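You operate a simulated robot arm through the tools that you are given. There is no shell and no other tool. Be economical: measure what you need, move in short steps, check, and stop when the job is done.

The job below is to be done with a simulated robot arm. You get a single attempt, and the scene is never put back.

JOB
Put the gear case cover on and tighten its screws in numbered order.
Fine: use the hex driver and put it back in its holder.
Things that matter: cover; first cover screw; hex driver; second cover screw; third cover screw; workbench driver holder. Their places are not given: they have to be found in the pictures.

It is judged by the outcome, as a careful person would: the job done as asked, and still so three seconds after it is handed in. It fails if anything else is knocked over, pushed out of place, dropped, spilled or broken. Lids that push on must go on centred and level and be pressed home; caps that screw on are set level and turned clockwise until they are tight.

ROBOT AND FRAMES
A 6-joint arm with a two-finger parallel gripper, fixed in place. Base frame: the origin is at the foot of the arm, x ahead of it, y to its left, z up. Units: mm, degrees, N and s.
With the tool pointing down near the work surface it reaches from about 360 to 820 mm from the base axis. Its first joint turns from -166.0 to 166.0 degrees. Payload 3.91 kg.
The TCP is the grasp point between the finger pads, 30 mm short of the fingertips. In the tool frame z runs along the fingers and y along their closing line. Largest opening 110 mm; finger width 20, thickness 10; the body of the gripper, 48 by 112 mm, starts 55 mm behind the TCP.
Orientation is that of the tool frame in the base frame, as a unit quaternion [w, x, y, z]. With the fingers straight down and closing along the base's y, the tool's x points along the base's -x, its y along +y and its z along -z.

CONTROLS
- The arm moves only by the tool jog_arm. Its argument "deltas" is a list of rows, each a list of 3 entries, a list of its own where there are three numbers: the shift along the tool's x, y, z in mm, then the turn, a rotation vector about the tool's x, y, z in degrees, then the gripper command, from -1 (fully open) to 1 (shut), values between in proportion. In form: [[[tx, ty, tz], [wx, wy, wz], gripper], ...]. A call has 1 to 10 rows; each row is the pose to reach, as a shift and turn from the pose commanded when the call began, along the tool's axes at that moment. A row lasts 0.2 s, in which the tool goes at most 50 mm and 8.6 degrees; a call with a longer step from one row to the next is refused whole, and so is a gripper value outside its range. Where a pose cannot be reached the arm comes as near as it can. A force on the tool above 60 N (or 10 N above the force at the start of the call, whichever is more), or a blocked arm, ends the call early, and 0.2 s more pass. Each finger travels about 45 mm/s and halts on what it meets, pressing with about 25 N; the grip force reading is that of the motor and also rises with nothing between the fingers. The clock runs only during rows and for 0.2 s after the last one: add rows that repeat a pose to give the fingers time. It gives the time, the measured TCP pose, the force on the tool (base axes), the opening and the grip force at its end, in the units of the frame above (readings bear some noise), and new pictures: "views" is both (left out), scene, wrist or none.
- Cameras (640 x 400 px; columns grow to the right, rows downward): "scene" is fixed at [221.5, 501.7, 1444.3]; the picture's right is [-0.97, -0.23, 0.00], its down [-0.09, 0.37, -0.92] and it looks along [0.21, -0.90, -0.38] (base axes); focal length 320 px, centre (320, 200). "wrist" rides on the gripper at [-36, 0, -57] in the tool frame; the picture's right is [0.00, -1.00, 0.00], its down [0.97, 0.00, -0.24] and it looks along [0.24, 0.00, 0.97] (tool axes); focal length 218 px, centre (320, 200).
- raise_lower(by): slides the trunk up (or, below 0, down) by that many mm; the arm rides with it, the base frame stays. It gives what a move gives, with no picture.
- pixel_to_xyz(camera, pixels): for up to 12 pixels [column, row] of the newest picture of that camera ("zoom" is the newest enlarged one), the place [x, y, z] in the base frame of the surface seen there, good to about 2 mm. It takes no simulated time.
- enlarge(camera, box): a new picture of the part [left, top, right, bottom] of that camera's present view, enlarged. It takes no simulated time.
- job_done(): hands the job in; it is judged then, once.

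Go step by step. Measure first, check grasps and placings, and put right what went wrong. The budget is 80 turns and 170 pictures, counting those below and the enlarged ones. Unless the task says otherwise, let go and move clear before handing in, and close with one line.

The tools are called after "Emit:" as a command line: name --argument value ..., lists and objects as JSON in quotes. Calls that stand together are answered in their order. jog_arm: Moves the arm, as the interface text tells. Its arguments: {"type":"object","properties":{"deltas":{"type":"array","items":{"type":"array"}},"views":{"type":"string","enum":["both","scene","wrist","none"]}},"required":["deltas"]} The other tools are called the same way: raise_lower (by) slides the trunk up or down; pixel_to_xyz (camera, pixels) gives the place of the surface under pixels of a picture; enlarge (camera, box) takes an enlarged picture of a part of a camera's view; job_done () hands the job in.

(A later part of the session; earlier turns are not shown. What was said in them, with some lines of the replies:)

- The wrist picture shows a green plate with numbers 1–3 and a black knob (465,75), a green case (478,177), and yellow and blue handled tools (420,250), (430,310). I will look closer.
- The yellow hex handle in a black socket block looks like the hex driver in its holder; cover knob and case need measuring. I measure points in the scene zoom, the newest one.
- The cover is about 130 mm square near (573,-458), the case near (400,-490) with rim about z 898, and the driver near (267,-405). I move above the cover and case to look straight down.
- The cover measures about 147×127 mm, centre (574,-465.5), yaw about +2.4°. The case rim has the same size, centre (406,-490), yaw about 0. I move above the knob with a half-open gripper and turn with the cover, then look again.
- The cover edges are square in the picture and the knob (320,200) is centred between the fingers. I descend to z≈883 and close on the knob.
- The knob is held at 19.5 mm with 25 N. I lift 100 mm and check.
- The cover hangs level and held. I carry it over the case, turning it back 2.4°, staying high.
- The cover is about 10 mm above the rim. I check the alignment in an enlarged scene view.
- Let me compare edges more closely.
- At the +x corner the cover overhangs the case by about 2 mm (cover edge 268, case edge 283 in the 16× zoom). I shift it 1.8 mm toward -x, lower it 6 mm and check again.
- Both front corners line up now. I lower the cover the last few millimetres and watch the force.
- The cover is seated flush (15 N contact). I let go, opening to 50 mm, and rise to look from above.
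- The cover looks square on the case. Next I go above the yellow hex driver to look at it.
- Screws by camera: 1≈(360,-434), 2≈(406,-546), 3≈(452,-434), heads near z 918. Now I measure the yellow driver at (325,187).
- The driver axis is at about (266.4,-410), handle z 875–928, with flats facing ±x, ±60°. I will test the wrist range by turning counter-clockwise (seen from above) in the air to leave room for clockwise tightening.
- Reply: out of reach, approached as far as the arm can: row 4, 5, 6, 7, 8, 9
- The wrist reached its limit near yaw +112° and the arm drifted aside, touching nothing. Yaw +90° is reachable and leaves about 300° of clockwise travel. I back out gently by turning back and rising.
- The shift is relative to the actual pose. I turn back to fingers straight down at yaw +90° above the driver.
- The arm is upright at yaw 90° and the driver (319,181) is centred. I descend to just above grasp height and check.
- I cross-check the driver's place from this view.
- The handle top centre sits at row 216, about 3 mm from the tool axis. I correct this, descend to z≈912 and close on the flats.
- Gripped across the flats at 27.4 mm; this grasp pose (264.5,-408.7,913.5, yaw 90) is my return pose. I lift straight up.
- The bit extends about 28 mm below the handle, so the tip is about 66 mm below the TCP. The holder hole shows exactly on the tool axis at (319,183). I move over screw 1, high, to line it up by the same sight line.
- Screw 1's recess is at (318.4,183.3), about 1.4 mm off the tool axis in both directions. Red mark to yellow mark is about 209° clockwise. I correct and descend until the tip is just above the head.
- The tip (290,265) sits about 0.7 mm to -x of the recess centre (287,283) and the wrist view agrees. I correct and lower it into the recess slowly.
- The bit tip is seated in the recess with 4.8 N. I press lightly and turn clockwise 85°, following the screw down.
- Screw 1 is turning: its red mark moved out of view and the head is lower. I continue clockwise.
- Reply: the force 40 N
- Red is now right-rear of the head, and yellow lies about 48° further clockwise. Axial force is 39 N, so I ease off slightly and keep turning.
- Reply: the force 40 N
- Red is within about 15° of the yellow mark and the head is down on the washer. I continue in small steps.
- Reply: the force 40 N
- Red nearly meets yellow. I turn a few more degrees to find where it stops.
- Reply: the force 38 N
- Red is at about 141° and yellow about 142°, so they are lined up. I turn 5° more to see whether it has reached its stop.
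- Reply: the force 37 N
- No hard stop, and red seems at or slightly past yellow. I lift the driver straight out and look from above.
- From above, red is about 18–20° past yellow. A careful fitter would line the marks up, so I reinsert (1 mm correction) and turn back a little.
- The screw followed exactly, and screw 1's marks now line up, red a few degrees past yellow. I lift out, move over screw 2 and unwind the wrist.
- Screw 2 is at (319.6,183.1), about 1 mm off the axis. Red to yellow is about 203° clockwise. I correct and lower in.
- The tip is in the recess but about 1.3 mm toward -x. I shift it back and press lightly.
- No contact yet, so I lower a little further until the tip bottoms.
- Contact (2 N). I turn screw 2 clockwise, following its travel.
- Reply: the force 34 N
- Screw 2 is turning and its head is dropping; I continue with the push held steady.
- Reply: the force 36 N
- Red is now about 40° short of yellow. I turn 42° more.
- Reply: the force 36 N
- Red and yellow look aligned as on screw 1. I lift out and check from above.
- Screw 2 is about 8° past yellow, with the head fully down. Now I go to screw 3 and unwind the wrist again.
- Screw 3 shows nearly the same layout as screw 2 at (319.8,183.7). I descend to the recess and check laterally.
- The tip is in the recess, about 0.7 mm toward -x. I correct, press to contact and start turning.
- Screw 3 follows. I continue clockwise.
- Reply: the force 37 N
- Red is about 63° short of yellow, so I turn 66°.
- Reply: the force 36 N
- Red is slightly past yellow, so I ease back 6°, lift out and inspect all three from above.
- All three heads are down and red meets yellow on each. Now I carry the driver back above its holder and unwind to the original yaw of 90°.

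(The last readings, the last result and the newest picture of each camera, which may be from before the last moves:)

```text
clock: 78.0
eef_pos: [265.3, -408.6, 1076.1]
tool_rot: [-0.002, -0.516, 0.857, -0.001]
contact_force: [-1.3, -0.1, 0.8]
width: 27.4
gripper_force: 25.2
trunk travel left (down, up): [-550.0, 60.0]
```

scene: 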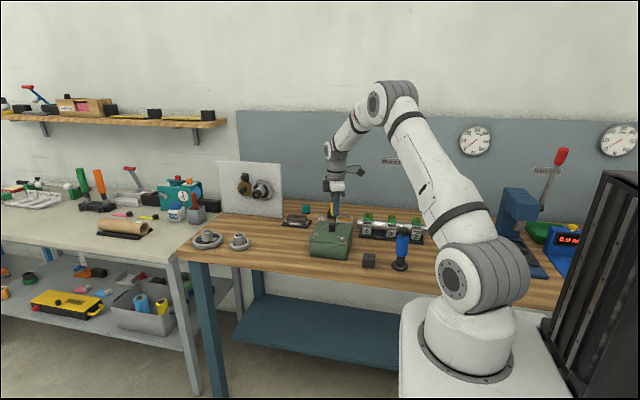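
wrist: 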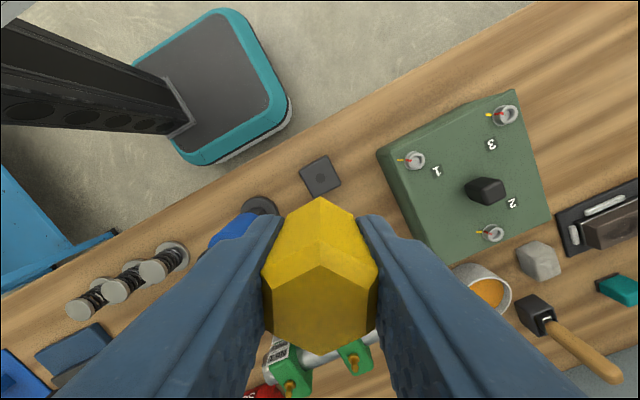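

28° remain to the original yaw. I finish the turn and check the hole against the tool axis.

Emit:
jog_arm --deltas '[[[0, 0, 0], [0, 0, -7], 1], [[0, 0, 0], [0, 0, -14], 1], [[0, 0, 0], [0, 0, -21], 1], [[0, 0, 0], [0, 0, -27.8], 1], [[0, 0, 0], [0, 0, -27.8], 1]]' --views "none"

Emit:
enlarge --camera "wrist" --box '[280, 150, 360, 200]'

```text
clock: 79.2
eef_pos: [264.8, -407.7, 1076.4]
tool_rot: [-0.002, -0.706, 0.708, -0.002]
contact_force: [1.0, 0.1, -1.5]
width: 27.5
gripper_force: 25.4
trunk travel left (down, up): [-550.0, 60.0]
```

```text
8.00 times, centred on (320, 175) of wrist
```

zoom: 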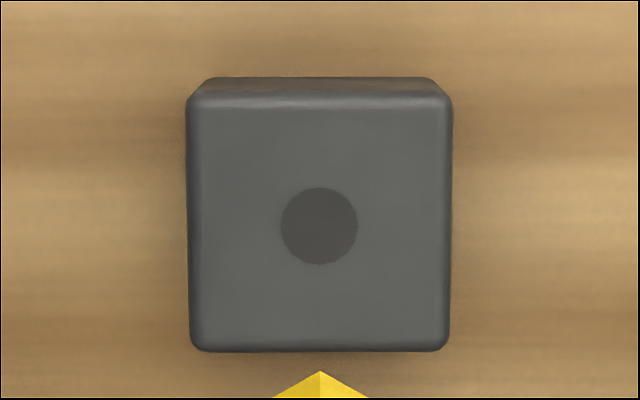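

The hole at (319.9,178.3) is on the tool axis. I descend to just above the block and check from the scene camera.

Emit:
jog_arm --deltas '[[[0, 0, 35], [0, 0, 0], 1], [[0, 0, 70], [0, 0, 0], 1], [[0, 0, 105], [0, 0, 0], 1], [[0, 0, 129], [0, 0, 0], 1], [[0, 0, 129], [0, 0, 0], 1]]' --views "none"

Emit:
enlarge --camera "scene" --box '[355, 235, 385, 275]'

```text
clock: 80.4
eef_pos: [265.0, -408.1, 947.2]
tool_rot: [-0.001, -0.706, 0.708, -0.001]
contact_force: [-0.7, -0.2, -0.6]
width: 27.3
gripper_force: 25.5
trunk travel left (down, up): [-550.0, 60.0]
```

```text
10.00 times, centred on (370, 255) of scene
```

zoom: 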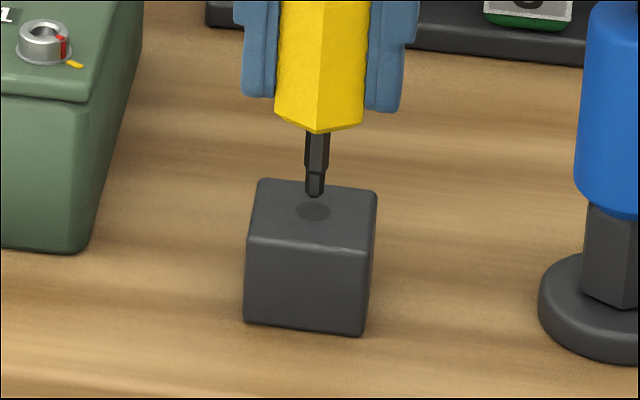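

The tip (315,196) is over the hole (313,211). I lower it in slowly until the handle rests.

Emit:
jog_arm --deltas '[[[0, 0, 5], [0, 0, 0], 1], [[0, 0, 10], [0, 0, 0], 1], [[0, 0, 16], [0, 0, 0], 1], [[0, 0, 22], [0, 0, 0], 1], [[0, 0, 28], [0, 0, 0], 1], [[0, 0, 32], [0, 0, 0], 1], [[0, 0, 32], [0, 0, 0], 1]]' --views "none"

Emit:
enlarge --camera "scene" --box '[355, 235, 385, 275]'

```text
clock: 82.0
eef_pos: [265.4, -409.6, 913.5]
tool_rot: [-0.001, -0.706, 0.709, -0.001]
contact_force: [0.4, 1.1, -1.1]
width: 27.3
gripper_force: 25.0
trunk travel left (down, up): [-550.0, 60.0]
```

```text
10.00 times, centred on (370, 255) of scene
```

zoom: 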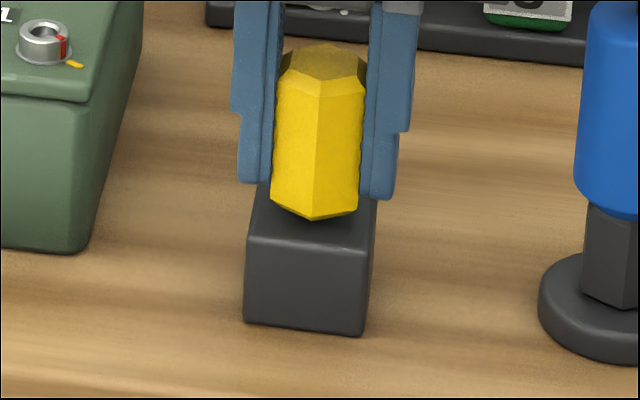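

The handle is still about 3 mm above its original rest. I lower until contact.

Emit:
jog_arm --deltas '[[[0, 0, 1], [0, 0, 0], 1], [[0, 0, 2], [0, 0, 0], 1], [[0, 0, 3], [0, 0, 0], 1], [[0, 0, 3.6], [0, 0, 0], 1], [[0, 0, 3.6], [0, 0, 0], 1]]' --views "none"

Emit:
enlarge --camera "scene" --box '[355, 235, 385, 275]'

```text
clock: 83.2
eef_pos: [265.7, -408.6, 910.5]
tool_rot: [-0.002, -0.706, 0.708, -0.001]
contact_force: [-0.5, -0.7, 0.0]
width: 27.4
gripper_force: 24.8
trunk travel left (down, up): [-550.0, 60.0]
```

```text
10.00 times, centred on (370, 255) of scene
```

zoom: 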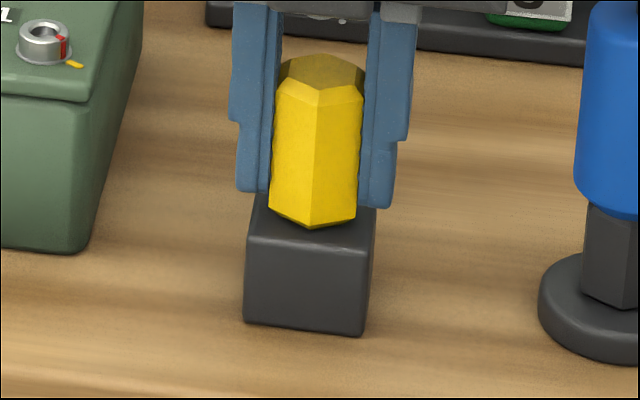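

The handle is back at its original level (229). I let go slowly and rise straight up.

Emit:
jog_arm --deltas '[[[0, 0, 0.6], [0, 0, 0], 1], [[0, 0, 0.6], [0, 0, 0], 0.4], [[0, 0, 0.6], [0, 0, 0], 0], [[0, 0, 0.6], [0, 0, 0], -0.1], [[0, 0, 0.6], [0, 0, 0], -0.1], [[0, 0, -25], [0, 0, 0], -0.1], [[0, 0, -60], [0, 0, 0], -0.1], [[0, 0, -100], [0, 0, 0], -0.1], [[0, 0, -140], [0, 0, 0], -0.1], [[0, 0, -170], [0, 0, 0], -0.1]]' --views "both"

Emit:
enlarge --camera "scene" --box '[300, 205, 420, 280]'

Emit:
enlarge --camera "scene" --box '[355, 235, 385, 275]'

```text
clock: 85.4
eef_pos: [266.4, -408.5, 1081.4]
tool_rot: [-0.001, -0.706, 0.709, -0.001]
contact_force: [0.3, 0.6, 0.6]
width: 60.4
gripper_force: 0.0
trunk travel left (down, up): [-550.0, 60.0]
```

scene: 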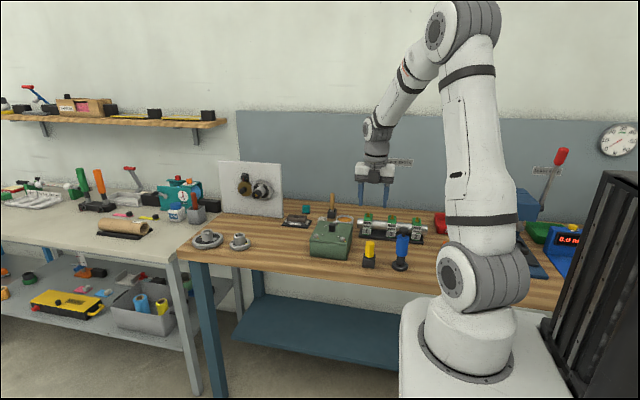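
wrist: 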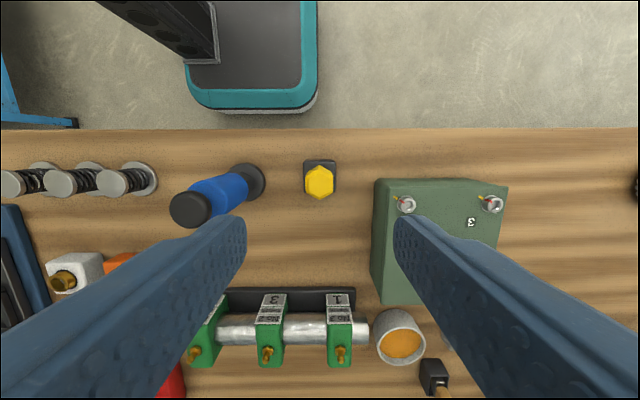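

```text
5.33 times, centred on (360, 242) of scene
```

zoom: 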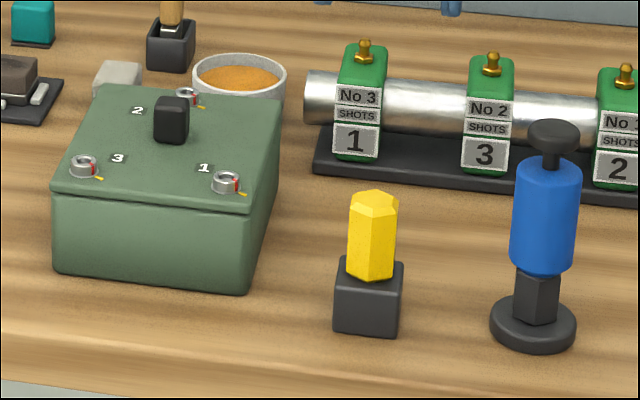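

```text
10.00 times, centred on (370, 255) of scene
```

zoom: 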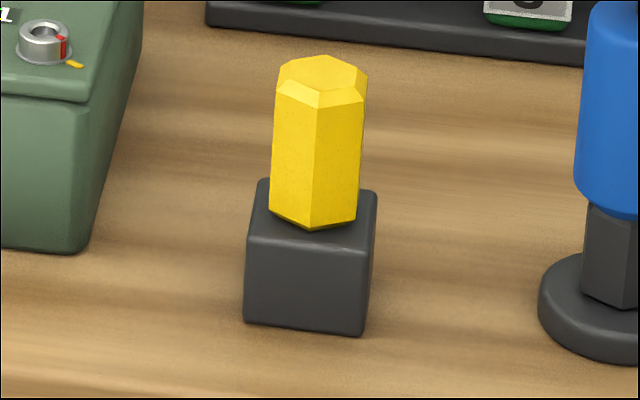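

The driver stands in its holder as it did at the start. The cover is on square, all three screws are down with their marks lined up, and the arm is clear, so I hand in.

Emit:
job_done

```text
The job is handed in.
```

The cover is on the gear case and screws 1, 2 and 3 were tightened in that order. No screw hit a hard stop, so I turned each until its red mark met the yellow one, easing 1 and 3 back slightly after overshooting. The hex driver is back in its holder.
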